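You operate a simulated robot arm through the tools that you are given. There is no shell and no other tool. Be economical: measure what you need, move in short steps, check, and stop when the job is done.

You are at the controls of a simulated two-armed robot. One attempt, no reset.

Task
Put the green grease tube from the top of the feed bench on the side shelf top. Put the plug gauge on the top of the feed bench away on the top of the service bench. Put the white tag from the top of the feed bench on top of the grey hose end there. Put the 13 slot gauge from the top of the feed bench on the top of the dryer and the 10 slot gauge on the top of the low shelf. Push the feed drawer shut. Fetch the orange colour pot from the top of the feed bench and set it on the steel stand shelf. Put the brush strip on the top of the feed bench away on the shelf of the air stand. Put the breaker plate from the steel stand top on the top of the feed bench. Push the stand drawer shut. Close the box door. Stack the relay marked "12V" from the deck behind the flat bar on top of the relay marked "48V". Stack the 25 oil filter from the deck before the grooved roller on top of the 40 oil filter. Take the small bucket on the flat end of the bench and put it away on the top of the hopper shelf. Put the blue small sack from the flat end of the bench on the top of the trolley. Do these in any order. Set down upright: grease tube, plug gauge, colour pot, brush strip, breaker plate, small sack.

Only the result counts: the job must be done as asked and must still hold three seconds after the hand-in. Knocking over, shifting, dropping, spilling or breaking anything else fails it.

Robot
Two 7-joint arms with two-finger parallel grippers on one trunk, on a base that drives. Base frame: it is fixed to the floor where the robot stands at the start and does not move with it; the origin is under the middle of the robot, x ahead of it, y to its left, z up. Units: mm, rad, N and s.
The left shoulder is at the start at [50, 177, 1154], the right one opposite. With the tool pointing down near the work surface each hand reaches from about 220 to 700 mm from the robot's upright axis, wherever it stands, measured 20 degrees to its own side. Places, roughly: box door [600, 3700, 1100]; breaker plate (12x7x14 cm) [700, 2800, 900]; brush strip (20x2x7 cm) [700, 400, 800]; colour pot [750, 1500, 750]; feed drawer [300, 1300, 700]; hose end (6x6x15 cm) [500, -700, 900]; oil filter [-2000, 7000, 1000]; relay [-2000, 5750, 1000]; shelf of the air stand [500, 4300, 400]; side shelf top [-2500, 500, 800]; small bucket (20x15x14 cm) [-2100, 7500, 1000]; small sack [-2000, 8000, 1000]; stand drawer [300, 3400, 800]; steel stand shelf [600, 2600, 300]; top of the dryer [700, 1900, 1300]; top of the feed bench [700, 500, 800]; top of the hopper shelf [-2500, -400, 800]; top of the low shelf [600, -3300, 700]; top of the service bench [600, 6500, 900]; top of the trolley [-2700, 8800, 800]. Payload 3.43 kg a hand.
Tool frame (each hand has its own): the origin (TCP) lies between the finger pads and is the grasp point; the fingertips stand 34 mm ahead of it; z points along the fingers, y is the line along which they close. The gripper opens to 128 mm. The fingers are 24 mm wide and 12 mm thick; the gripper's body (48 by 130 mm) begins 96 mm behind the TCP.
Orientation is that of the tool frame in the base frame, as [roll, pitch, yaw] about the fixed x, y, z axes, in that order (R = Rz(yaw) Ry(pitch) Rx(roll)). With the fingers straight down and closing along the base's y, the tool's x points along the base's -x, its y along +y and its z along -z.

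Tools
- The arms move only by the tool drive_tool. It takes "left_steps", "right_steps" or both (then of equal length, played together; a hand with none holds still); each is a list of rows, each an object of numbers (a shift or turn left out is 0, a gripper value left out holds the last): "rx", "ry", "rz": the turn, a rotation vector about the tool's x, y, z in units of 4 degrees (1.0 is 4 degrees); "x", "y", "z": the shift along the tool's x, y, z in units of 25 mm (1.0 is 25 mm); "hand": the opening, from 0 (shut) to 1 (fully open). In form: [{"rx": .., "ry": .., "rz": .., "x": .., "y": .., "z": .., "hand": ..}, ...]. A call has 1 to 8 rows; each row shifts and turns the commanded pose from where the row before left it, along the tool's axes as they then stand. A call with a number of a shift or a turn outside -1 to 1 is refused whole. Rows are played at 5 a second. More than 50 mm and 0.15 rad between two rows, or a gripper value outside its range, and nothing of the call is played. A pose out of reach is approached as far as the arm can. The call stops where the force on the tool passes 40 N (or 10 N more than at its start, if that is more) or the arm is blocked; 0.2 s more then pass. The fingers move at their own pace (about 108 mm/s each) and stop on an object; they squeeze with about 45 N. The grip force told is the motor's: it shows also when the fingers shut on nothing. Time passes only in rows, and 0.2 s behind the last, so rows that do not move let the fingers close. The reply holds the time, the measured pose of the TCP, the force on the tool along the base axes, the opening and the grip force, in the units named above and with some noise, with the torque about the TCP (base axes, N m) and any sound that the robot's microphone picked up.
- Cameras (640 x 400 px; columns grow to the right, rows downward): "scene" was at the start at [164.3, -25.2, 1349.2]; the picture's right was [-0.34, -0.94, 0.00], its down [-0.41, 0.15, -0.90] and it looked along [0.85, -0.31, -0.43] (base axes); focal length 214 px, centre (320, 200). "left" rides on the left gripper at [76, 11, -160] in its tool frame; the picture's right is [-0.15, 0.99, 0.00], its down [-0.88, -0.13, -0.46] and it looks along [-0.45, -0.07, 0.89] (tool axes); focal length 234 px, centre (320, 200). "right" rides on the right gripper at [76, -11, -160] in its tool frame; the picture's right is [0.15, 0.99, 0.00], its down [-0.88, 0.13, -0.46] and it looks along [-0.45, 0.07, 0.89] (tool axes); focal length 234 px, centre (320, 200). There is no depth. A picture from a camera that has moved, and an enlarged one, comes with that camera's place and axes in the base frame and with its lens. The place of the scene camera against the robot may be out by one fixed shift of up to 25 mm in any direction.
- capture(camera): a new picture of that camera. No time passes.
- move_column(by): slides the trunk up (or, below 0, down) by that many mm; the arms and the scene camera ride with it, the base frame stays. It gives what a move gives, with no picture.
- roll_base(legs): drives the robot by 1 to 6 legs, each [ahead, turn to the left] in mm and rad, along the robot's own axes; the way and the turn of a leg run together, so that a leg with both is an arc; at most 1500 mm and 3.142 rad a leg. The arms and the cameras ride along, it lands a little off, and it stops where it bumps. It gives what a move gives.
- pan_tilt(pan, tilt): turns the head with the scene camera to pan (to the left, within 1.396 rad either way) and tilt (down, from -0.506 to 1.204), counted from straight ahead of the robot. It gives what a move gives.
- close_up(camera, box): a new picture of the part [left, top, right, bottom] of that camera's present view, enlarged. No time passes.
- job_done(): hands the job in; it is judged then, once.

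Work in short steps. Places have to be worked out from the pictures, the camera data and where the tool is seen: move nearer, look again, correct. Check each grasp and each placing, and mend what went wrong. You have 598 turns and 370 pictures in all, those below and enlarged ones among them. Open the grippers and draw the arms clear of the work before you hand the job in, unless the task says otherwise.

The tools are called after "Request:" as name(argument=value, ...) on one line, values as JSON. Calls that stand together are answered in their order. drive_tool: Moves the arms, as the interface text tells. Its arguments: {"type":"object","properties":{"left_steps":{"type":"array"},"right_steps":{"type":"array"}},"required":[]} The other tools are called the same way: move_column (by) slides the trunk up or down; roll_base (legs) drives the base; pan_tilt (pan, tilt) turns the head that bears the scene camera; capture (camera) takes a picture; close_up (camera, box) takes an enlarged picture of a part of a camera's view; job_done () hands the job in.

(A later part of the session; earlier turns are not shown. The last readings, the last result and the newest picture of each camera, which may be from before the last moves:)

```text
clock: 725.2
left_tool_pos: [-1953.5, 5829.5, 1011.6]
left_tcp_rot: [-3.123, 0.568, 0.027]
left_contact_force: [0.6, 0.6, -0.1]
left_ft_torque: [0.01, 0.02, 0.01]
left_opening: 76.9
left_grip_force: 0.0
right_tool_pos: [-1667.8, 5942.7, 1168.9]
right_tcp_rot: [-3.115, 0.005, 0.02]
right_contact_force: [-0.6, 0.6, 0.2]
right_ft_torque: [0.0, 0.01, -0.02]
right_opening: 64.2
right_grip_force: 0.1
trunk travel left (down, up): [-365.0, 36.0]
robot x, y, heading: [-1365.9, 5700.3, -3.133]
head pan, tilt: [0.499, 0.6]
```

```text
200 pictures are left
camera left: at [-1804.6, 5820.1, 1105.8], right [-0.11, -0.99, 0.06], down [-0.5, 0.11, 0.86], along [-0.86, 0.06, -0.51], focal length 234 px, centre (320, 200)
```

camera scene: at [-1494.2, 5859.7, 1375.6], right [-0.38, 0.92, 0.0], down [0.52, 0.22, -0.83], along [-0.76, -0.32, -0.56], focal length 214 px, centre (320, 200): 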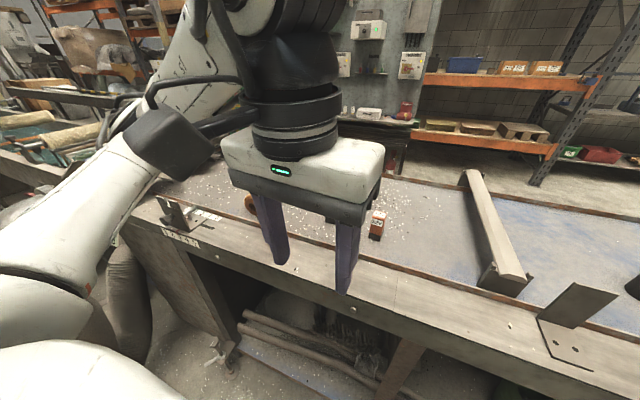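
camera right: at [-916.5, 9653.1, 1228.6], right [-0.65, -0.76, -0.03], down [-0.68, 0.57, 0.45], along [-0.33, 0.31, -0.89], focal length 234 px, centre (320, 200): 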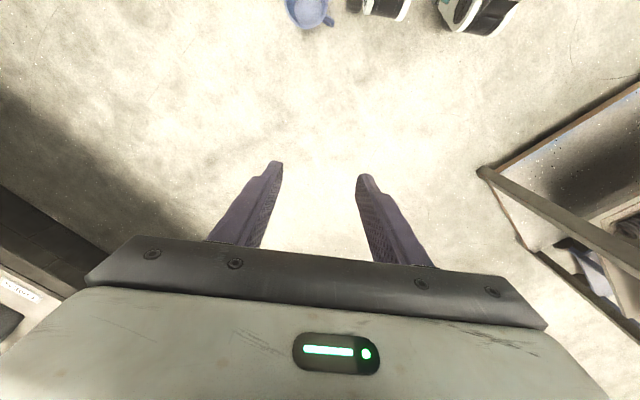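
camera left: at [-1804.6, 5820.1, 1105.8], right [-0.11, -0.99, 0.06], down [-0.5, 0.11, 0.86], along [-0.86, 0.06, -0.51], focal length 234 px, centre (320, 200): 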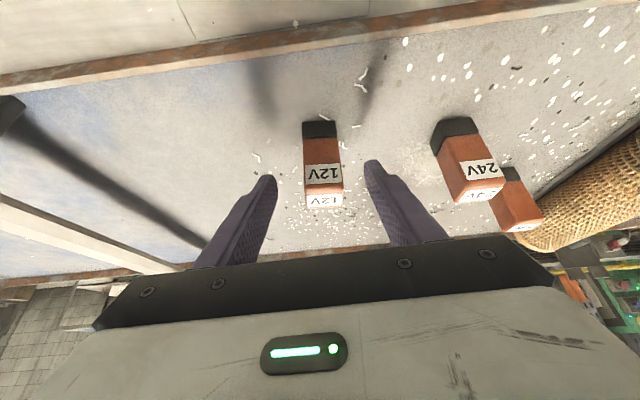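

Go in and close.

Request:
drive_tool(left_steps=[{"z": 0.9}, {"z": 0.9}, {"hand": 0}, {}, {}])

Request:
capture(camera="left")

```text
clock: 726.4
left_tool_pos: [-1977.6, 5830.0, 972.4]
left_tcp_rot: [-3.123, 0.566, 0.028]
left_contact_force: [-0.1, -0.4, 0.0]
left_ft_torque: [-0.04, 0.01, 0.01]
left_opening: 33.2
left_grip_force: 45.0
right_tool_pos: [-1666.4, 5942.6, 1168.3]
right_tcp_rot: [-3.116, 0.003, 0.021]
right_contact_force: [-0.6, 0.5, -0.6]
right_ft_torque: [-0.01, 0.01, -0.02]
right_opening: 64.1
right_grip_force: 0.0
trunk travel left (down, up): [-365.0, 36.0]
robot x, y, heading: [-1365.9, 5700.9, -3.131]
head pan, tilt: [0.499, 0.6]
```

```text
199 pictures are left
camera left: at [-1827.3, 5820.4, 1067.3], right [-0.11, -0.99, 0.06], down [-0.5, 0.11, 0.86], along [-0.86, 0.06, -0.51], focal length 234 px, centre (320, 200)
```

left: 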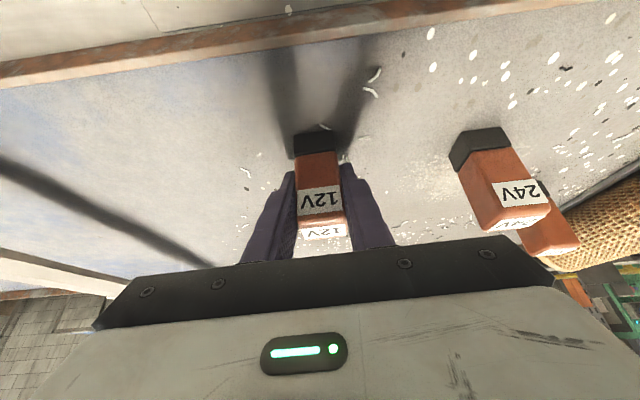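

Gripped. Lift straight up, then carry towards the 48V relay.

Request:
drive_tool(left_steps=[{"z": -0.5, "x": -0.32}, {"z": -0.93, "x": -0.59}, {"z": -0.93, "x": -0.59}, {"z": -0.93, "x": -0.59}, {"z": -0.93, "x": -0.59}, {"z": -0.93, "x": -0.59}])

Request:
drive_tool(left_steps=[{"y": 1}, {"y": 1}, {"y": 1}, {"y": 1}, {"y": 1}, {"y": 1}, {"y": 1}, {"y": 1, "x": -0.3, "z": 0.2}])

Request:
capture(camera="left")

```text
clock: 727.8
left_tool_pos: [-1984.4, 5817.3, 1118.4]
left_tcp_rot: [-3.121, 0.556, 0.052]
left_contact_force: [-0.5, 0.0, -0.8]
left_ft_torque: [-0.01, 0.01, 0.02]
left_opening: 33.3
left_grip_force: 45.1
right_tool_pos: [-1667.4, 5942.1, 1168.3]
right_tcp_rot: [-3.115, 0.002, 0.022]
right_contact_force: [0.3, 0.2, 0.3]
right_ft_torque: [0.02, 0.0, -0.02]
right_opening: 64.1
right_grip_force: 0.0
trunk travel left (down, up): [-365.0, 36.0]
robot x, y, heading: [-1367.9, 5699.1, -3.132]
head pan, tilt: [0.499, 0.6]
```

```text
clock: 729.6
left_tool_pos: [-1984.7, 5626.0, 1119.3]
left_tcp_rot: [-3.123, 0.568, 0.027]
left_contact_force: [-0.2, 0.2, -0.4]
left_ft_torque: [0.01, -0.01, 0.0]
left_opening: 33.2
left_grip_force: 45.1
right_tool_pos: [-1667.5, 5942.0, 1168.4]
right_tcp_rot: [-3.114, 0.003, 0.022]
right_contact_force: [-0.7, 0.8, 0.2]
right_ft_torque: [0.04, 0.02, 0.04]
right_opening: 64.0
right_grip_force: 0.0
trunk travel left (down, up): [-365.0, 36.0]
robot x, y, heading: [-1368.7, 5704.3, -3.131]
head pan, tilt: [0.499, 0.6]
```

```text
198 pictures are left
camera left: at [-1835.5, 5616.8, 1213.1], right [-0.11, -0.99, 0.06], down [-0.5, 0.11, 0.86], along [-0.86, 0.06, -0.51], focal length 234 px, centre (320, 200)
```

left: 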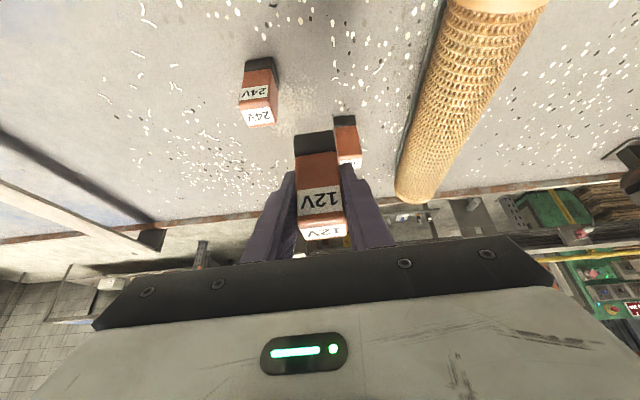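

48V at [-2104,5589], top ≈997. Move over it.

Request:
drive_tool(left_steps=[{"z": 0.6, "x": -0.95, "y": 0.33}, {"z": 0.6, "x": -0.95, "y": 0.33}, {"z": 0.6, "x": -0.95, "y": 0.33}, {"z": 0.6, "x": -0.95, "y": 0.33}])

Request:
capture(camera="left")

Request:
pan_tilt(pan=0.2, tilt=0.5)

Request:
close_up(camera="scene", box=[220, 150, 420, 275])

```text
clock: 730.6
left_tool_pos: [-2096.3, 5593.6, 1117.8]
left_tcp_rot: [-3.121, 0.567, 0.027]
left_contact_force: [0.0, 0.9, -0.7]
left_ft_torque: [-0.06, -0.02, 0.01]
left_opening: 33.4
left_grip_force: 44.7
right_tool_pos: [-1666.9, 5943.7, 1168.3]
right_tcp_rot: [-3.118, 0.003, 0.022]
right_contact_force: [1.0, -0.9, -0.5]
right_ft_torque: [0.01, -0.03, -0.01]
right_opening: 63.9
right_grip_force: 0.0
trunk travel left (down, up): [-365.0, 36.0]
robot x, y, heading: [-1366.5, 5702.6, -3.124]
head pan, tilt: [0.499, 0.6]
```

```text
197 pictures are left
camera left: at [-1946.9, 5584.1, 1212.5], right [-0.11, -0.99, 0.06], down [-0.5, 0.11, 0.86], along [-0.86, 0.06, -0.51], focal length 234 px, centre (320, 200)
```

left: 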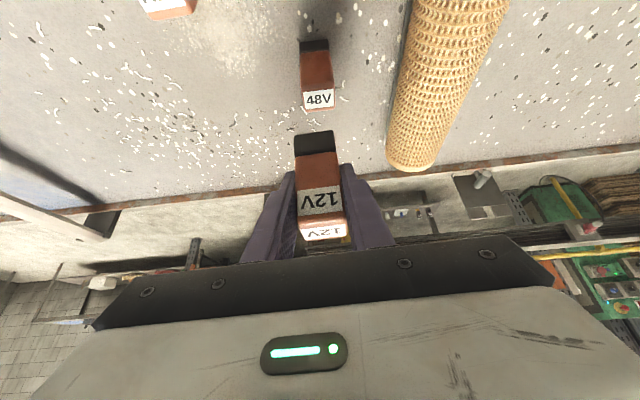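

```text
clock: 731.4
left_tool_pos: [-2095.8, 5593.6, 1117.8]
left_tcp_rot: [-3.122, 0.567, 0.028]
left_contact_force: [-0.6, -0.3, -0.5]
left_ft_torque: [-0.03, 0.04, 0.0]
left_opening: 33.2
left_grip_force: 44.8
right_tool_pos: [-1666.3, 5942.3, 1168.5]
right_tcp_rot: [-3.117, 0.003, 0.02]
right_contact_force: [0.6, -0.2, 0.2]
right_ft_torque: [0.0, -0.03, 0.02]
right_opening: 64.1
right_grip_force: 0.0
trunk travel left (down, up): [-365.0, 36.0]
robot x, y, heading: [-1363.2, 5704.4, -3.128]
head pan, tilt: [0.201, 0.499]
```

```text
3.20 times, centred on (320, 212) of scene
camera zoom: at [-1516.8, 5687.4, 1384.6], right [-0.21, 0.98, 0.0], down [0.47, 0.1, -0.88], along [-0.86, -0.18, -0.48], focal length 686 px, centre (320, 160)
```

zoom: 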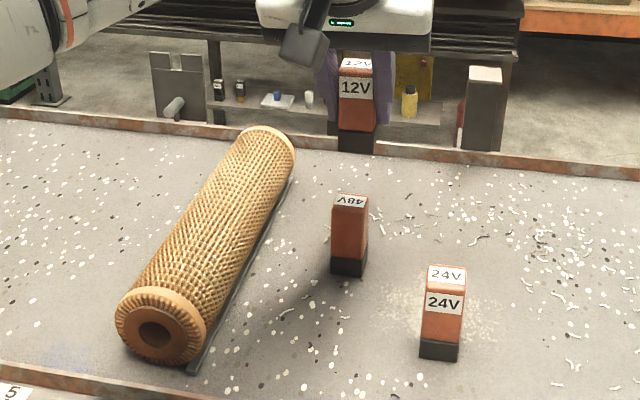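

Nearly aligned: shift 6 mm in y and 3 mm forward, and lower 52 mm.

Request:
drive_tool(left_steps=[{"z": 0.456, "x": 0.255, "y": 0.06}, {"z": 0.456, "x": 0.255, "y": 0.06}, {"z": 0.456, "x": 0.255, "y": 0.06}, {"z": 0.456, "x": 0.255, "y": 0.06}])

Request:
close_up(camera="left", box=[240, 60, 400, 160])

Request:
close_up(camera="scene", box=[270, 160, 390, 240])

```text
clock: 732.4
left_tool_pos: [-2099.2, 5587.5, 1066.8]
left_tcp_rot: [-3.121, 0.569, 0.029]
left_contact_force: [-0.1, 0.0, -1.0]
left_ft_torque: [-0.04, -0.01, 0.0]
left_opening: 33.0
left_grip_force: 45.0
right_tool_pos: [-1666.7, 5942.3, 1167.7]
right_tcp_rot: [-3.114, 0.004, 0.02]
right_contact_force: [0.7, 0.5, -0.4]
right_ft_torque: [-0.01, 0.01, 0.0]
right_opening: 63.9
right_grip_force: 0.1
trunk travel left (down, up): [-365.0, 36.0]
robot x, y, heading: [-1363.0, 5702.5, -3.132]
head pan, tilt: [0.201, 0.499]
```

```text
4.00 times, centred on (320, 110) of left
camera zoom: at [-1949.4, 5577.0, 1161.2], right [-0.11, -0.99, 0.06], down [-0.5, 0.11, 0.86], along [-0.86, 0.06, -0.51], focal length 937 px, centre (320, 560)
```

zoom: 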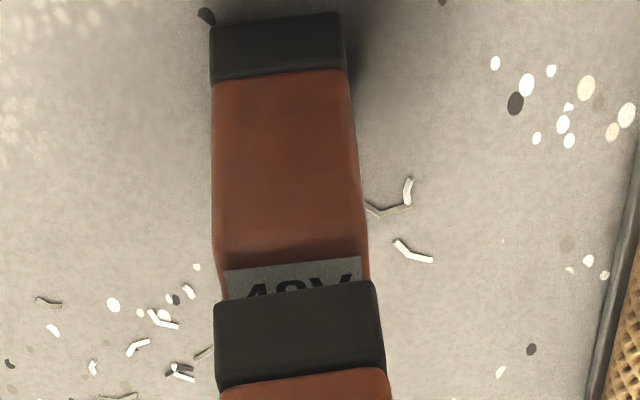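

```text
5.00 times, centred on (330, 200) of scene
camera zoom: at [-1516.8, 5687.4, 1384.6], right [-0.21, 0.98, 0.0], down [0.47, 0.1, -0.88], along [-0.86, -0.18, -0.48], focal length 1072 px, centre (270, 200)
```

zoom: 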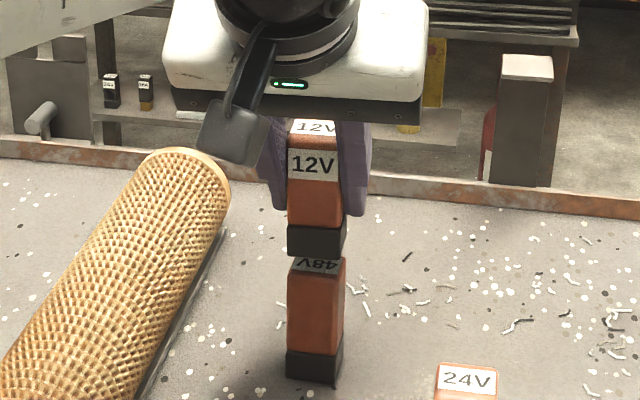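

Aligned within ~2 mm. Lower gently.

Request:
drive_tool(left_steps=[{"z": 0.084, "x": 0.054}, {"z": 0.084, "x": 0.054}, {"z": 0.084, "x": 0.054}, {"z": 0.084, "x": 0.054}])

Request:
drive_tool(left_steps=[{"z": 0.067, "x": 0.043}])

```text
clock: 733.4
left_tool_pos: [-2098.2, 5590.1, 1058.7]
left_tcp_rot: [-3.123, 0.569, 0.029]
left_contact_force: [-0.1, -0.6, -1.0]
left_ft_torque: [0.0, -0.02, 0.02]
left_opening: 33.7
left_grip_force: 44.8
right_tool_pos: [-1666.9, 5941.9, 1169.0]
right_tcp_rot: [-3.115, 0.004, 0.023]
right_contact_force: [-0.5, -1.1, 0.1]
right_ft_torque: [0.01, 0.0, -0.01]
right_opening: 63.9
right_grip_force: 0.0
trunk travel left (down, up): [-365.0, 36.0]
robot x, y, heading: [-1367.6, 5700.6, -3.13]
head pan, tilt: [0.201, 0.499]
```

```text
clock: 733.8
left_tool_pos: [-2098.4, 5589.2, 1055.2]
left_tcp_rot: [-3.124, 0.57, 0.03]
left_contact_force: [0.5, -1.0, -1.4]
left_ft_torque: [0.06, 0.03, 0.02]
left_opening: 33.1
left_grip_force: 45.3
right_tool_pos: [-1667.6, 5942.3, 1168.7]
right_tcp_rot: [-3.115, 0.005, 0.02]
right_contact_force: [-0.1, -1.0, 1.0]
right_ft_torque: [0.01, 0.01, -0.03]
right_opening: 63.9
right_grip_force: 0.1
trunk travel left (down, up): [-365.0, 36.0]
robot x, y, heading: [-1366.3, 5703.8, -3.13]
head pan, tilt: [0.201, 0.499]
```

Request:
drive_tool(left_steps=[{"z": 0.067, "x": 0.043}])

Request:
close_up(camera="left", box=[240, 60, 400, 160])

```text
clock: 734.2
left_tool_pos: [-2097.5, 5588.4, 1054.2]
left_tcp_rot: [-3.122, 0.569, 0.03]
left_contact_force: [0.2, 0.3, 0.0]
left_ft_torque: [0.02, -0.01, 0.03]
left_opening: 33.2
left_grip_force: 44.9
right_tool_pos: [-1666.9, 5941.7, 1167.8]
right_tcp_rot: [-3.115, 0.003, 0.022]
right_contact_force: [-0.1, -0.2, 0.1]
right_ft_torque: [0.0, 0.05, 0.0]
right_opening: 63.9
right_grip_force: 0.0
trunk travel left (down, up): [-365.0, 36.0]
robot x, y, heading: [-1365.5, 5699.5, -3.127]
head pan, tilt: [0.201, 0.499]
```

```text
4.00 times, centred on (320, 110) of left
camera zoom: at [-1948.3, 5579.1, 1149.0], right [-0.11, -0.99, 0.06], down [-0.5, 0.11, 0.86], along [-0.86, 0.06, -0.51], focal length 937 px, centre (320, 560)
```

zoom: 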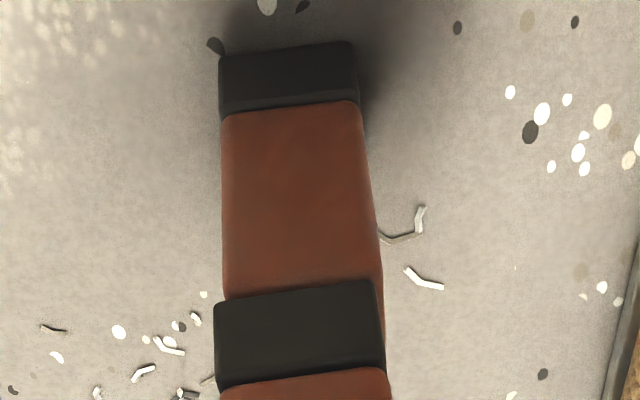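

Almost touching; one more 2 mm step.

Request:
drive_tool(left_steps=[{"z": 0.067, "x": 0.043}])

```text
clock: 734.6
left_tool_pos: [-2098.0, 5589.5, 1054.4]
left_tcp_rot: [-3.12, 0.572, 0.03]
left_contact_force: [-0.1, -0.8, 7.2]
left_ft_torque: [-0.12, -0.06, -0.02]
left_opening: 33.6
left_grip_force: 44.9
right_tool_pos: [-1666.5, 5942.0, 1168.3]
right_tcp_rot: [-3.115, 0.004, 0.019]
right_contact_force: [0.6, 0.4, -0.1]
right_ft_torque: [0.0, -0.03, 0.01]
right_opening: 63.8
right_grip_force: 0.0
trunk travel left (down, up): [-365.0, 36.0]
robot x, y, heading: [-1365.3, 5701.9, -3.134]
head pan, tilt: [0.201, 0.499]
```

Contact at 7 N. Release and withdraw along the tool axis.

Request:
drive_tool(left_steps=[{"hand": 0.3}, {"hand": 0.5}, {}, {"z": -0.5}, {"z": -1}, {"z": -1}, {"z": -1}, {"z": -1}])

Request:
capture(camera="left")

Request:
close_up(camera="scene", box=[270, 160, 390, 240])

```text
clock: 736.4
left_tool_pos: [-2040.6, 5587.8, 1147.0]
left_tcp_rot: [-3.123, 0.569, 0.028]
left_contact_force: [0.0, 0.1, -0.1]
left_ft_torque: [0.03, 0.0, 0.01]
left_opening: 64.1
left_grip_force: 0.1
right_tool_pos: [-1667.2, 5942.5, 1168.2]
right_tcp_rot: [-3.115, 0.002, 0.02]
right_contact_force: [-0.5, 0.5, -0.2]
right_ft_torque: [0.04, 0.03, 0.01]
right_opening: 63.8
right_grip_force: 0.1
trunk travel left (down, up): [-365.0, 36.0]
robot x, y, heading: [-1366.3, 5702.7, -3.128]
head pan, tilt: [0.201, 0.499]
```

```text
192 pictures are left
camera left: at [-1889.7, 5578.2, 1241.9], right [-0.11, -0.99, 0.06], down [-0.5, 0.11, 0.86], along [-0.86, 0.06, -0.51], focal length 234 px, centre (320, 200)
```

left: 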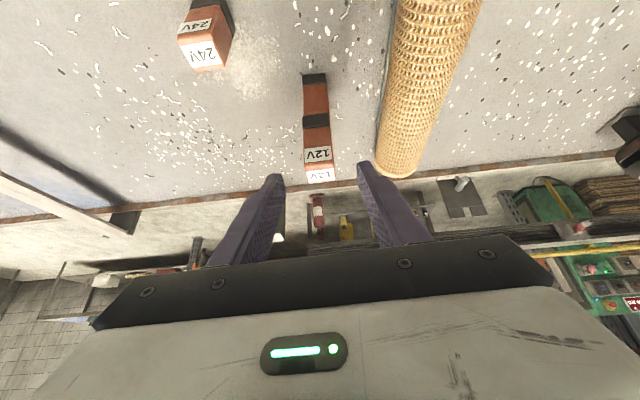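

```text
5.00 times, centred on (330, 200) of scene
camera zoom: at [-1516.2, 5687.6, 1384.7], right [-0.21, 0.98, 0.0], down [0.47, 0.1, -0.88], along [-0.86, -0.18, -0.48], focal length 1072 px, centre (270, 200)
```

zoom: 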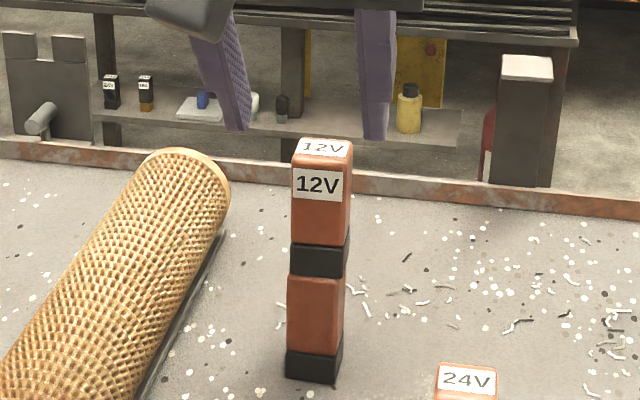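

Perfect stack. Now drive to the oil filters (y≈7200).

Request:
drive_tool(left_steps=[{"z": -1}, {"z": -1}, {"z": -1}, {"z": -1}, {"x": -0.5, "z": -0.5}])

Request:
roll_base(legs=[[-250, 0], [0, -1.59], [1500, 0], [60, 0], [0, 1.571], [200, 0]])

Request:
capture(camera="left")

Request:
capture(camera="scene")

```text
clock: 737.6
left_tool_pos: [-1987.3, 5586.7, 1247.1]
left_tcp_rot: [-3.122, 0.568, 0.027]
left_contact_force: [0.0, -0.7, -0.5]
left_ft_torque: [0.0, -0.02, -0.01]
left_opening: 64.1
left_grip_force: 0.1
right_tool_pos: [-1667.4, 5942.3, 1167.3]
right_tcp_rot: [-3.118, 0.004, 0.021]
right_contact_force: [-0.8, 0.4, 0.2]
right_ft_torque: [-0.02, -0.01, -0.02]
right_opening: 63.7
right_grip_force: 0.0
trunk travel left (down, up): [-365.0, 36.0]
robot x, y, heading: [-1363.0, 5700.8, -3.133]
head pan, tilt: [0.201, 0.499]
```

```text
clock: 756.0
left_tool_pos: [-1864.0, 7196.4, 1247.4]
left_tcp_rot: [-3.123, 0.568, -0.037]
left_contact_force: [1.0, 0.5, 0.1]
left_ft_torque: [-0.03, -0.01, 0.03]
left_opening: 64.0
left_grip_force: 0.0
right_tool_pos: [-1520.4, 7533.3, 1167.4]
right_tcp_rot: [-3.114, 0.004, -0.043]
right_contact_force: [0.3, -0.4, 0.2]
right_ft_torque: [-0.03, -0.03, -0.01]
right_opening: 64.0
right_grip_force: 0.1
trunk travel left (down, up): [-365.0, 36.0]
robot x, y, heading: [-1236.7, 7270.7, 3.09]
head pan, tilt: [0.201, 0.499]
```

```text
190 pictures are left
camera left: at [-1715.1, 7177.4, 1341.7], right [-0.17, -0.98, 0.06], down [-0.49, 0.14, 0.86], along [-0.85, 0.12, -0.51], focal length 234 px, centre (320, 200)
```

left: 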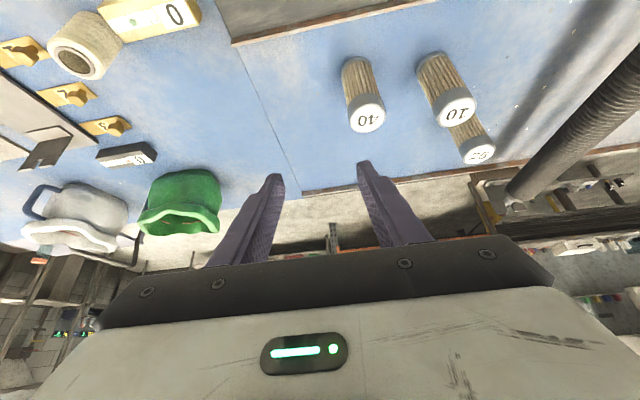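

```text
189 pictures are left
camera scene: at [-1387.0, 7268.1, 1384.5], right [-0.15, 0.99, 0.0], down [0.47, 0.07, -0.88], along [-0.87, -0.13, -0.48], focal length 214 px, centre (320, 200)
```

scene: 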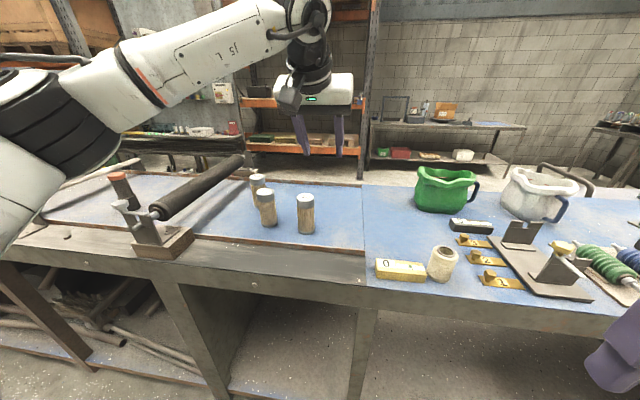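

40 at [-1992,7128], 10 at [-2015,6988], 25 at about [-2135,6893]. Move the base to y≈7050 and square up.

Request:
roll_base(legs=[[0, 1.08], [255, 0], [0, -1.03]])

Request:
capture(camera="left")

```text
clock: 763.2
left_tool_pos: [-1988.6, 6945.0, 1247.8]
left_tcp_rot: [-3.121, 0.572, 0.014]
left_contact_force: [-0.5, -0.2, -0.4]
left_ft_torque: [-0.03, 0.0, 0.02]
left_opening: 64.1
left_grip_force: 0.0
right_tool_pos: [-1663.2, 7296.0, 1168.3]
right_tcp_rot: [-3.117, 0.002, 0.005]
right_contact_force: [-0.1, 0.2, -0.1]
right_ft_torque: [0.0, -0.01, 0.02]
right_opening: 64.2
right_grip_force: 0.1
trunk travel left (down, up): [-365.0, 36.0]
robot x, y, heading: [-1364.9, 7050.8, 3.139]
head pan, tilt: [0.201, 0.499]
```

```text
188 pictures are left
camera left: at [-1839.1, 6932.4, 1342.2], right [-0.12, -0.99, 0.06], down [-0.5, 0.12, 0.86], along [-0.86, 0.07, -0.51], focal length 234 px, centre (320, 200)
```

left: 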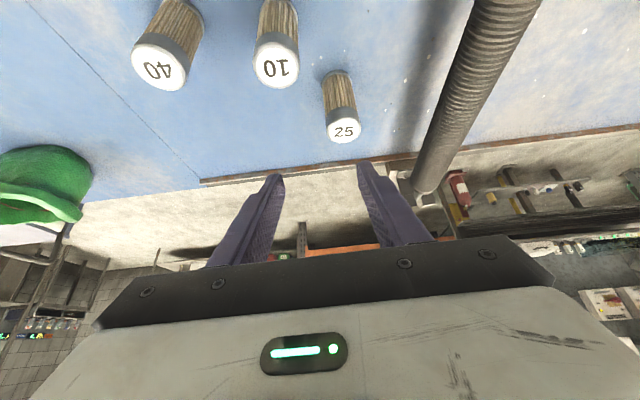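

25 filter at [-2127,6907], top ≈1038. Tilt further to 46° and approach.

Request:
drive_tool(left_steps=[{"ry": -0.83, "y": 0.38, "x": 0.8, "hand": 0.75}, {"ry": -0.83, "y": 0.38, "x": 0.8}, {"ry": -0.83, "y": 0.38, "x": 0.8}, {"ry": -0.83, "y": 0.38, "x": 0.8}, {"z": 1}, {"z": 1}, {"z": 1}, {"z": 1}])

Request:
capture(camera="left")

```text
clock: 765.0
left_tool_pos: [-1996.8, 6908.1, 1128.3]
left_tcp_rot: [-3.117, 0.802, 0.017]
left_contact_force: [0.0, 0.7, 0.8]
left_ft_torque: [0.0, 0.04, 0.01]
left_opening: 96.0
left_grip_force: 0.1
right_tool_pos: [-1662.8, 7296.3, 1167.2]
right_tcp_rot: [-3.115, 0.003, 0.006]
right_contact_force: [0.3, -0.4, -0.2]
right_ft_torque: [0.02, 0.0, 0.02]
right_opening: 64.1
right_grip_force: 0.0
trunk travel left (down, up): [-365.0, 36.0]
robot x, y, heading: [-1366.7, 7049.9, 3.137]
head pan, tilt: [0.201, 0.499]
```

```text
187 pictures are left
camera left: at [-1830.1, 6896.7, 1184.9], right [-0.1, -0.99, 0.09], down [-0.29, 0.11, 0.95], along [-0.95, 0.07, -0.29], focal length 234 px, centre (320, 200)
```

left: 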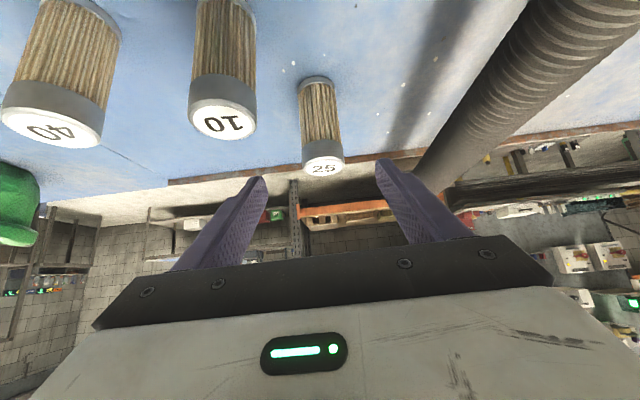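

Aligned. Advance.

Request:
drive_tool(left_steps=[{"z": 1, "x": -0.03}, {"z": 1, "x": -0.03}, {"z": 1, "x": -0.03}, {"z": 1, "x": -0.03}, {"z": 1, "x": -0.03}])

Request:
capture(camera="left")

Request:
capture(camera="scene")

```text
clock: 766.2
left_tool_pos: [-2090.1, 6911.0, 1044.2]
left_tcp_rot: [-3.119, 0.8, 0.018]
left_contact_force: [0.4, 0.3, -0.1]
left_ft_torque: [-0.03, 0.0, -0.01]
left_opening: 95.9
left_grip_force: 0.1
right_tool_pos: [-1662.1, 7295.7, 1168.1]
right_tcp_rot: [-3.115, 0.005, 0.005]
right_contact_force: [0.7, -0.4, 0.0]
right_ft_torque: [0.03, 0.01, 0.01]
right_opening: 64.1
right_grip_force: 0.0
trunk travel left (down, up): [-365.0, 36.0]
robot x, y, heading: [-1366.3, 7047.3, 3.134]
head pan, tilt: [0.201, 0.499]
```

```text
186 pictures are left
camera left: at [-1923.0, 6899.3, 1101.6], right [-0.1, -0.99, 0.09], down [-0.29, 0.11, 0.95], along [-0.95, 0.07, -0.3], focal length 234 px, centre (320, 200)
```

left: 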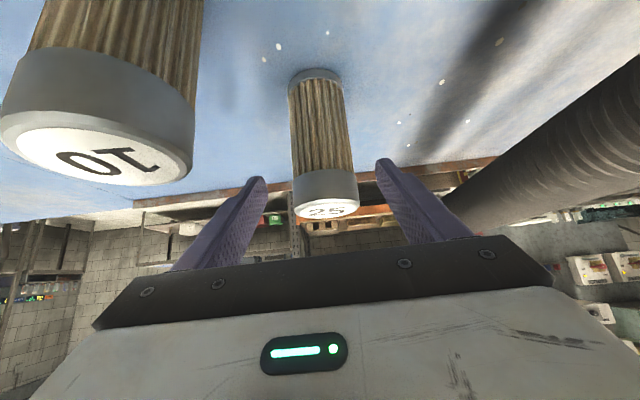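

```text
185 pictures are left
camera scene: at [-1516.0, 7038.6, 1384.5], right [-0.19, 0.98, 0.0], down [0.47, 0.09, -0.88], along [-0.86, -0.17, -0.48], focal length 214 px, centre (320, 200)
```

scene: 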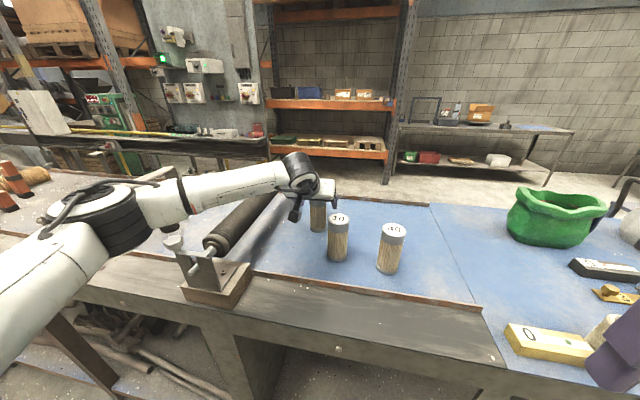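

Continue 45 mm and close.

Request:
drive_tool(left_steps=[{"z": 0.9}, {"z": 0.9}, {"hand": 0}, {}, {}])

Request:
capture(camera="left")

```text
clock: 767.4
left_tool_pos: [-2120.3, 6910.7, 1011.5]
left_tcp_rot: [-3.117, 0.801, 0.018]
left_contact_force: [-0.5, -0.6, 1.0]
left_ft_torque: [-0.15, 0.06, -0.02]
left_opening: 56.7
left_grip_force: 44.9
right_tool_pos: [-1662.4, 7296.0, 1168.3]
right_tcp_rot: [-3.115, 0.003, 0.006]
right_contact_force: [0.2, 0.6, 0.1]
right_ft_torque: [-0.02, 0.0, 0.0]
right_opening: 64.2
right_grip_force: 0.1
trunk travel left (down, up): [-365.0, 36.0]
robot x, y, heading: [-1363.0, 7051.8, 3.137]
head pan, tilt: [0.201, 0.499]
```

```text
184 pictures are left
camera left: at [-1953.9, 6899.1, 1069.6], right [-0.1, -0.99, 0.09], down [-0.29, 0.11, 0.95], along [-0.95, 0.07, -0.29], focal length 234 px, centre (320, 200)
```

left: 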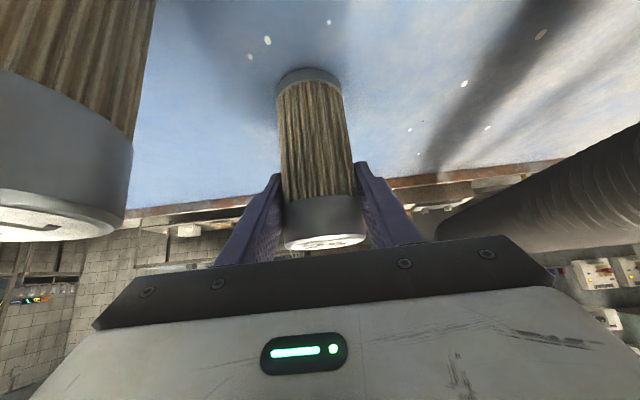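

Gripped. Lift straight up.

Request:
drive_tool(left_steps=[{"z": -0.4, "x": -0.41}, {"z": -0.84, "x": -0.86}, {"z": -0.84, "x": -0.86}, {"z": -0.84, "x": -0.86}, {"z": -0.84, "x": -0.86}, {"z": -0.84, "x": -0.86}, {"z": -0.84, "x": -0.86}])

Request:
capture(camera="left")

```text
clock: 769.0
left_tool_pos: [-2119.5, 6906.4, 1210.9]
left_tcp_rot: [-3.12, 0.799, 0.019]
left_contact_force: [0.5, -0.3, -2.2]
left_ft_torque: [0.04, 0.0, 0.01]
left_opening: 57.2
left_grip_force: 45.2
right_tool_pos: [-1662.1, 7296.8, 1167.5]
right_tcp_rot: [-3.116, 0.004, 0.004]
right_contact_force: [0.5, -0.1, 0.1]
right_ft_torque: [0.0, 0.03, 0.0]
right_opening: 63.9
right_grip_force: 0.0
trunk travel left (down, up): [-365.0, 36.0]
robot x, y, heading: [-1363.1, 7048.1, 3.138]
head pan, tilt: [0.201, 0.499]
```

```text
183 pictures are left
camera left: at [-1953.1, 6894.4, 1268.4], right [-0.1, -0.99, 0.09], down [-0.29, 0.11, 0.95], along [-0.95, 0.07, -0.3], focal length 234 px, centre (320, 200)
```

left: 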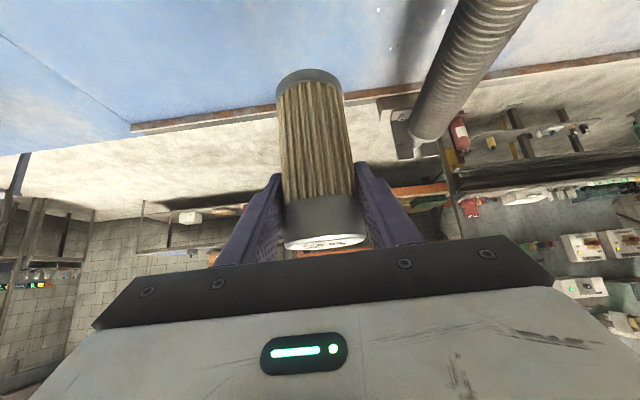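

Carry it towards the 40 filter, stopping short of it to look.

Request:
drive_tool(left_steps=[{"y": -1, "z": -0.68, "x": 0.8}, {"y": -1, "z": -0.68, "x": 0.8}, {"y": -1, "z": -0.68, "x": 0.8}, {"y": -1, "z": -0.68, "x": 0.8}, {"y": -1, "z": -0.68, "x": 0.8}, {"y": -1, "z": -0.68, "x": 0.8}, {"y": -1, "z": -0.68, "x": 0.8}, {"y": -1, "z": -0.68, "x": 0.8}])

Request:
capture(camera="left")

```text
clock: 770.8
left_tool_pos: [-1911.3, 7105.9, 1190.6]
left_tcp_rot: [-3.12, 0.801, 0.02]
left_contact_force: [0.1, 0.4, -1.8]
left_ft_torque: [-0.05, -0.03, -0.01]
left_opening: 56.9
left_grip_force: 44.9
right_tool_pos: [-1660.7, 7297.1, 1168.6]
right_tcp_rot: [-3.116, 0.002, 0.005]
right_contact_force: [-0.1, 0.6, 0.0]
right_ft_torque: [0.0, 0.03, -0.02]
right_opening: 63.9
right_grip_force: 0.0
trunk travel left (down, up): [-365.0, 36.0]
robot x, y, heading: [-1364.2, 7045.3, 3.135]
head pan, tilt: [0.201, 0.499]
```

```text
182 pictures are left
camera left: at [-1744.4, 7093.9, 1249.6], right [-0.1, -0.99, 0.09], down [-0.29, 0.11, 0.95], along [-0.95, 0.07, -0.29], focal length 234 px, centre (320, 200)
```

left: 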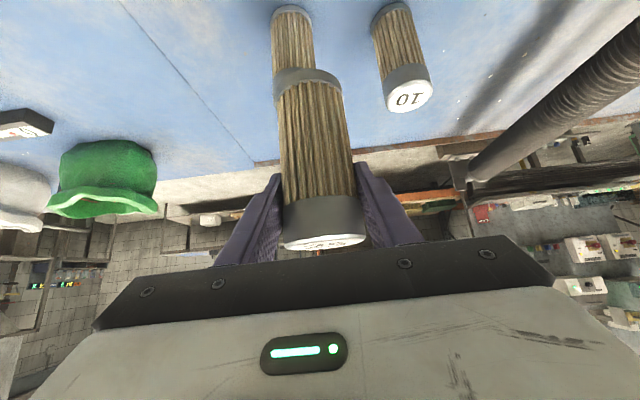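

40's centre about [-1983,7126], tops ≈1045. Move above with ~50 mm clearance.

Request:
drive_tool(left_steps=[{"y": -0.28, "z": 0.6, "x": -0.54}, {"y": -0.28, "z": 0.6, "x": -0.54}, {"y": -0.28, "z": 0.55, "x": -0.54}])

Request:
capture(camera="left")

Request:
capture(camera="right")

Request:
close_up(camera="scene", box=[300, 150, 460, 290])

```text
clock: 771.6
left_tool_pos: [-1969.3, 7128.0, 1188.4]
left_tcp_rot: [-3.119, 0.799, 0.019]
left_contact_force: [-0.3, 0.1, -2.2]
left_ft_torque: [-0.05, 0.01, 0.01]
left_opening: 56.7
left_grip_force: 45.1
right_tool_pos: [-1662.3, 7297.3, 1167.1]
right_tcp_rot: [-3.116, 0.003, 0.006]
right_contact_force: [0.0, 0.4, 0.6]
right_ft_torque: [-0.02, 0.0, 0.0]
right_opening: 63.8
right_grip_force: 0.0
trunk travel left (down, up): [-365.0, 36.0]
robot x, y, heading: [-1364.1, 7050.8, 3.138]
head pan, tilt: [0.201, 0.499]
```

```text
181 pictures are left
camera left: at [-1804.3, 7117.5, 1245.9], right [-0.1, -0.99, 0.09], down [-0.29, 0.11, 0.95], along [-0.95, 0.07, -0.3], focal length 234 px, centre (320, 200)
```

left: 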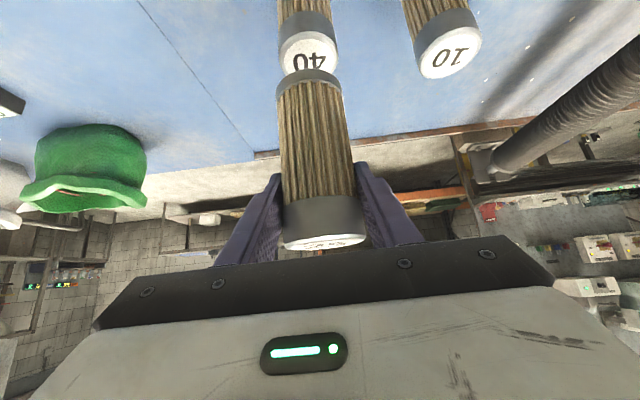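

```text
180 pictures are left
camera right: at [-1585.8, 7303.3, 1328.3], right [0.15, -0.99, -0.03], down [-0.88, -0.15, 0.46], along [-0.45, -0.05, -0.89], focal length 234 px, centre (320, 200)
```

right: 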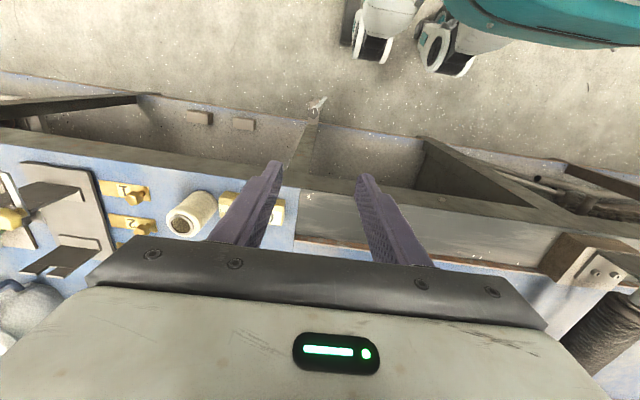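

```text
2.86 times, centred on (380, 220) of scene
camera zoom: at [-1516.0, 7039.0, 1384.5], right [-0.19, 0.98, 0.0], down [0.47, 0.09, -0.88], along [-0.86, -0.17, -0.48], focal length 613 px, centre (149, 143)
```

zoom: 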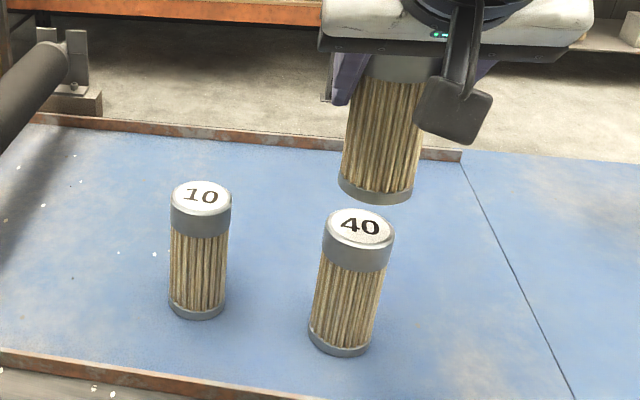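

Lateral aligned; need ~6 mm forward. Lower 42 mm.

Request:
drive_tool(left_steps=[{"z": 0.336, "x": 0.259}, {"z": 0.336, "x": 0.259}, {"z": 0.336, "x": 0.259}, {"z": 0.336, "x": 0.259}])

Request:
close_up(camera="left", box=[230, 0, 390, 100])

Request:
close_up(camera="scene", box=[340, 170, 440, 280])

```text
clock: 772.6
left_tool_pos: [-1978.5, 7131.3, 1147.2]
left_tcp_rot: [-3.117, 0.799, 0.019]
left_contact_force: [0.9, -0.4, -2.8]
left_ft_torque: [0.01, 0.0, 0.01]
left_opening: 56.4
left_grip_force: 44.9
right_tool_pos: [-1662.9, 7296.3, 1168.5]
right_tcp_rot: [-3.116, 0.003, 0.006]
right_contact_force: [0.3, 0.6, 0.4]
right_ft_torque: [0.01, 0.02, -0.01]
right_opening: 63.6
right_grip_force: 0.1
trunk travel left (down, up): [-365.0, 36.0]
robot x, y, heading: [-1365.2, 7048.4, 3.134]
head pan, tilt: [0.201, 0.499]
```

```text
4.00 times, centred on (310, 50) of left
camera zoom: at [-1811.4, 7118.9, 1204.6], right [-0.1, -0.99, 0.09], down [-0.29, 0.11, 0.95], along [-0.95, 0.07, -0.3], focal length 937 px, centre (360, 800)
```

zoom: 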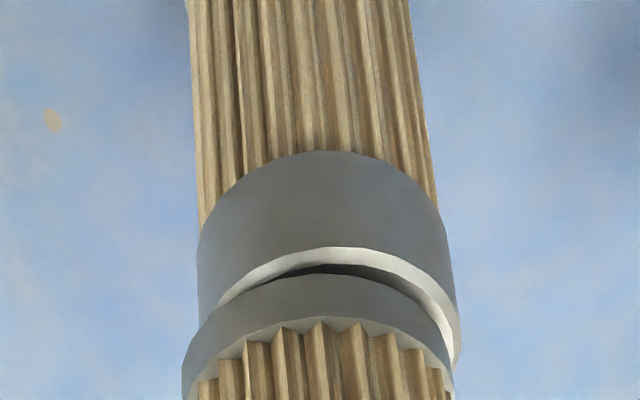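

```text
3.64 times, centred on (390, 225) of scene
camera zoom: at [-1515.9, 7038.5, 1384.6], right [-0.19, 0.98, 0.0], down [0.47, 0.09, -0.88], along [-0.86, -0.17, -0.48], focal length 780 px, centre (66, 109)
```

zoom: 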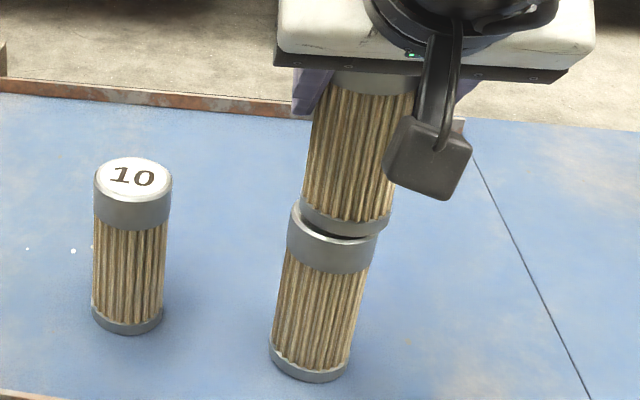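

Within ~3 mm. Correct slightly and lower to contact.

Request:
drive_tool(left_steps=[{"z": 0.12, "x": 0.04, "y": 0.1}, {"z": 0.07, "x": 0.07}])

Request:
drive_tool(left_steps=[{"z": 0.056, "x": 0.057}])

Request:
drive_tool(left_steps=[{"z": 0.056, "x": 0.057}])

```text
clock: 773.2
left_tool_pos: [-1979.3, 7127.0, 1142.1]
left_tcp_rot: [-3.117, 0.799, 0.019]
left_contact_force: [-0.4, 0.1, -2.0]
left_ft_torque: [0.0, 0.01, -0.01]
left_opening: 56.6
left_grip_force: 45.3
right_tool_pos: [-1662.0, 7295.3, 1168.8]
right_tcp_rot: [-3.115, 0.004, 0.005]
right_contact_force: [-0.1, 0.8, 1.1]
right_ft_torque: [0.02, 0.01, -0.04]
right_opening: 64.0
right_grip_force: 0.1
trunk travel left (down, up): [-365.0, 36.0]
robot x, y, heading: [-1364.1, 7045.1, 3.129]
head pan, tilt: [0.201, 0.499]
```

```text
clock: 773.6
left_tool_pos: [-1979.7, 7127.4, 1141.3]
left_tcp_rot: [-3.118, 0.803, 0.021]
left_contact_force: [1.2, 0.1, 3.2]
left_ft_torque: [-0.14, -0.13, 0.05]
left_opening: 56.8
left_grip_force: 45.9
right_tool_pos: [-1661.7, 7295.5, 1167.9]
right_tcp_rot: [-3.116, 0.006, 0.005]
right_contact_force: [0.3, -0.9, 1.0]
right_ft_torque: [-0.06, -0.03, 0.0]
right_opening: 64.0
right_grip_force: 0.0
trunk travel left (down, up): [-365.0, 36.0]
robot x, y, heading: [-1361.2, 7044.7, 3.137]
head pan, tilt: [0.201, 0.499]
```

```text
clock: 774.0
left_tool_pos: [-1979.8, 7126.6, 1141.4]
left_tcp_rot: [-3.115, 0.805, 0.021]
left_contact_force: [2.3, 1.4, 14.3]
left_ft_torque: [-0.31, -0.41, 0.11]
left_opening: 56.8
left_grip_force: 44.7
right_tool_pos: [-1660.4, 7295.2, 1169.8]
right_tcp_rot: [-3.115, 0.007, 0.005]
right_contact_force: [-0.1, 0.4, -0.4]
right_ft_torque: [-0.02, -0.02, 0.01]
right_opening: 63.9
right_grip_force: 0.0
trunk travel left (down, up): [-365.0, 36.0]
robot x, y, heading: [-1363.3, 7051.7, 3.134]
head pan, tilt: [0.201, 0.499]
```

Contact at 14 N. Check alignment in a close-up before releasing.

Request:
close_up(camera="left", box=[230, 0, 390, 100])

Request:
close_up(camera="scene", box=[340, 170, 440, 280])

```text
4.00 times, centred on (310, 50) of left
camera zoom: at [-1811.7, 7114.8, 1198.5], right [-0.1, -0.99, 0.09], down [-0.28, 0.11, 0.95], along [-0.95, 0.07, -0.29], focal length 937 px, centre (360, 800)
```

zoom: 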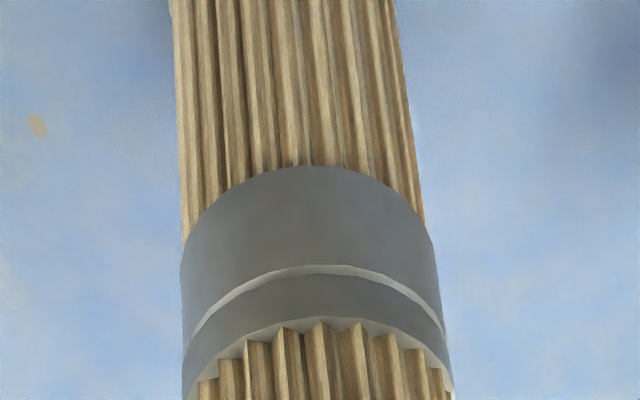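

```text
3.64 times, centred on (390, 225) of scene
camera zoom: at [-1513.7, 7038.4, 1385.2], right [-0.19, 0.98, 0.0], down [0.47, 0.09, -0.88], along [-0.86, -0.17, -0.48], focal length 780 px, centre (66, 109)
```

zoom: 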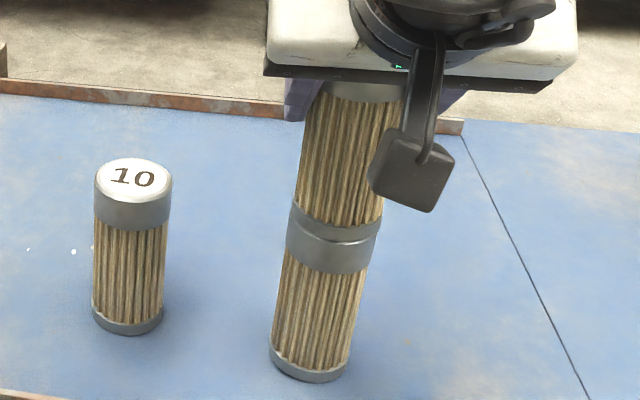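

Well aligned. Release and withdraw.

Request:
drive_tool(left_steps=[{"z": -0.02, "x": -0.02}, {"hand": 0.5}, {"hand": 0.7}, {}, {"z": -0.5}, {"z": -1}, {"z": -1}, {"z": -1}])

Request:
capture(camera="left")

```text
clock: 775.8
left_tool_pos: [-1916.3, 7128.5, 1201.3]
left_tcp_rot: [-3.118, 0.799, 0.019]
left_contact_force: [-1.3, -0.5, 0.5]
left_ft_torque: [0.0, 0.0, 0.0]
left_opening: 89.5
left_grip_force: 0.1
right_tool_pos: [-1660.6, 7295.5, 1169.3]
right_tcp_rot: [-3.115, 0.006, 0.005]
right_contact_force: [1.1, -1.4, 0.0]
right_ft_torque: [0.01, 0.01, -0.01]
right_opening: 63.9
right_grip_force: 0.1
trunk travel left (down, up): [-365.0, 36.0]
robot x, y, heading: [-1365.5, 7050.4, 3.136]
head pan, tilt: [0.201, 0.499]
```

```text
174 pictures are left
camera left: at [-1749.9, 7116.6, 1258.9], right [-0.1, -0.99, 0.09], down [-0.29, 0.11, 0.95], along [-0.95, 0.07, -0.3], focal length 234 px, centre (320, 200)
```

left: 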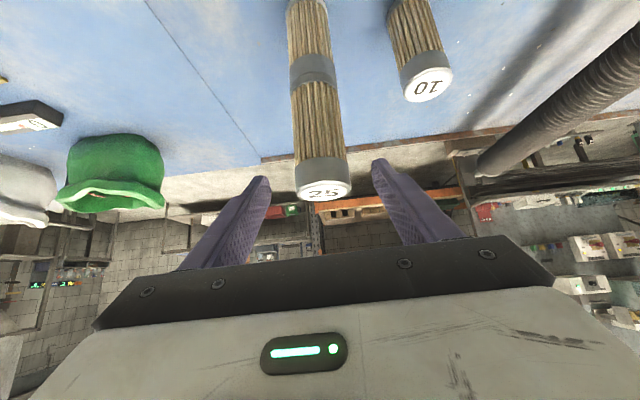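

25 is stacked on 40. Now go to the blue sack at y≈8390.

Request:
drive_tool(left_steps=[{"z": -1}, {"z": -1}, {"z": -0.5, "ry": 1}, {"ry": 1}])

Request:
roll_base(legs=[[-280, 0], [0, -1.58], [1330, 0], [0, 1.571], [250, 0]])

Request:
capture(camera="left")

Request:
pan_tilt(pan=0.0, tilt=0.5)

Request:
capture(camera="scene")

```text
clock: 776.8
left_tool_pos: [-1872.2, 7126.0, 1243.3]
left_tcp_rot: [-3.122, 0.66, 0.016]
left_contact_force: [-0.1, 0.0, 0.3]
left_ft_torque: [0.06, 0.0, 0.02]
left_opening: 89.6
left_grip_force: 0.2
right_tool_pos: [-1662.2, 7295.7, 1169.1]
right_tcp_rot: [-3.115, 0.003, 0.006]
right_contact_force: [-0.4, -0.3, -0.6]
right_ft_torque: [0.02, -0.01, 0.0]
right_opening: 63.8
right_grip_force: 0.0
trunk travel left (down, up): [-365.0, 36.0]
robot x, y, heading: [-1365.6, 7050.9, 3.139]
head pan, tilt: [0.201, 0.499]
```

```text
clock: 794.4
left_tool_pos: [-1844.5, 8460.8, 1242.4]
left_tcp_rot: [-3.122, 0.66, 0.07]
left_contact_force: [0.1, 0.9, 0.0]
left_ft_torque: [-0.01, 0.01, -0.01]
left_opening: 89.5
left_grip_force: 0.1
right_tool_pos: [-1643.5, 8643.0, 1168.7]
right_tcp_rot: [-3.116, 0.004, 0.061]
right_contact_force: [0.9, 0.0, -0.6]
right_ft_torque: [-0.01, -0.01, 0.0]
right_opening: 63.9
right_grip_force: 0.1
trunk travel left (down, up): [-365.0, 36.0]
robot x, y, heading: [-1331.9, 8412.3, -3.096]
head pan, tilt: [0.201, 0.499]
```

```text
173 pictures are left
camera left: at [-1687.3, 8458.7, 1323.1], right [-0.06, -1.0, 0.07], down [-0.42, 0.09, 0.9], along [-0.9, 0.02, -0.43], focal length 234 px, centre (320, 200)
```

left: 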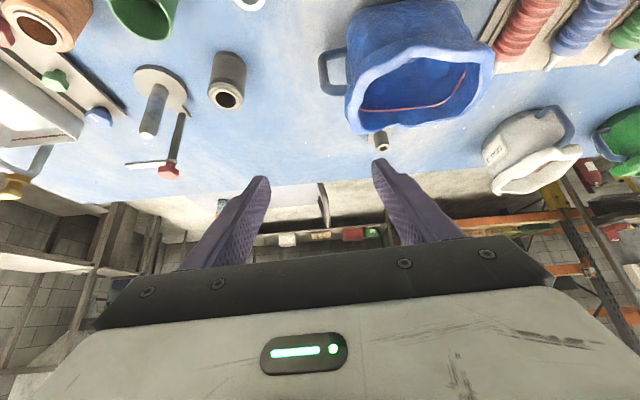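

```text
clock: 795.2
left_tool_pos: [-1844.1, 8462.3, 1242.4]
left_tcp_rot: [-3.12, 0.661, 0.071]
left_contact_force: [-0.3, -0.5, 0.2]
left_ft_torque: [0.03, 0.0, -0.01]
left_opening: 89.6
left_grip_force: 0.0
right_tool_pos: [-1644.1, 8643.9, 1168.1]
right_tcp_rot: [-3.114, 0.002, 0.061]
right_contact_force: [0.0, 0.2, 1.1]
right_ft_torque: [-0.01, 0.02, 0.0]
right_opening: 64.0
right_grip_force: 0.0
trunk travel left (down, up): [-365.0, 36.0]
robot x, y, heading: [-1331.3, 8410.7, -3.095]
head pan, tilt: [0.0, 0.499]
```

```text
172 pictures are left
camera scene: at [-1485.4, 8411.2, 1384.6], right [-0.05, 1.0, 0.0], down [0.48, 0.02, -0.88], along [-0.88, -0.04, -0.48], focal length 214 px, centre (320, 200)
```

scene: 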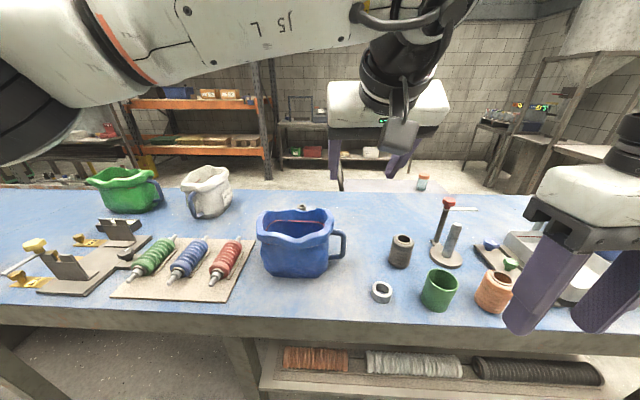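

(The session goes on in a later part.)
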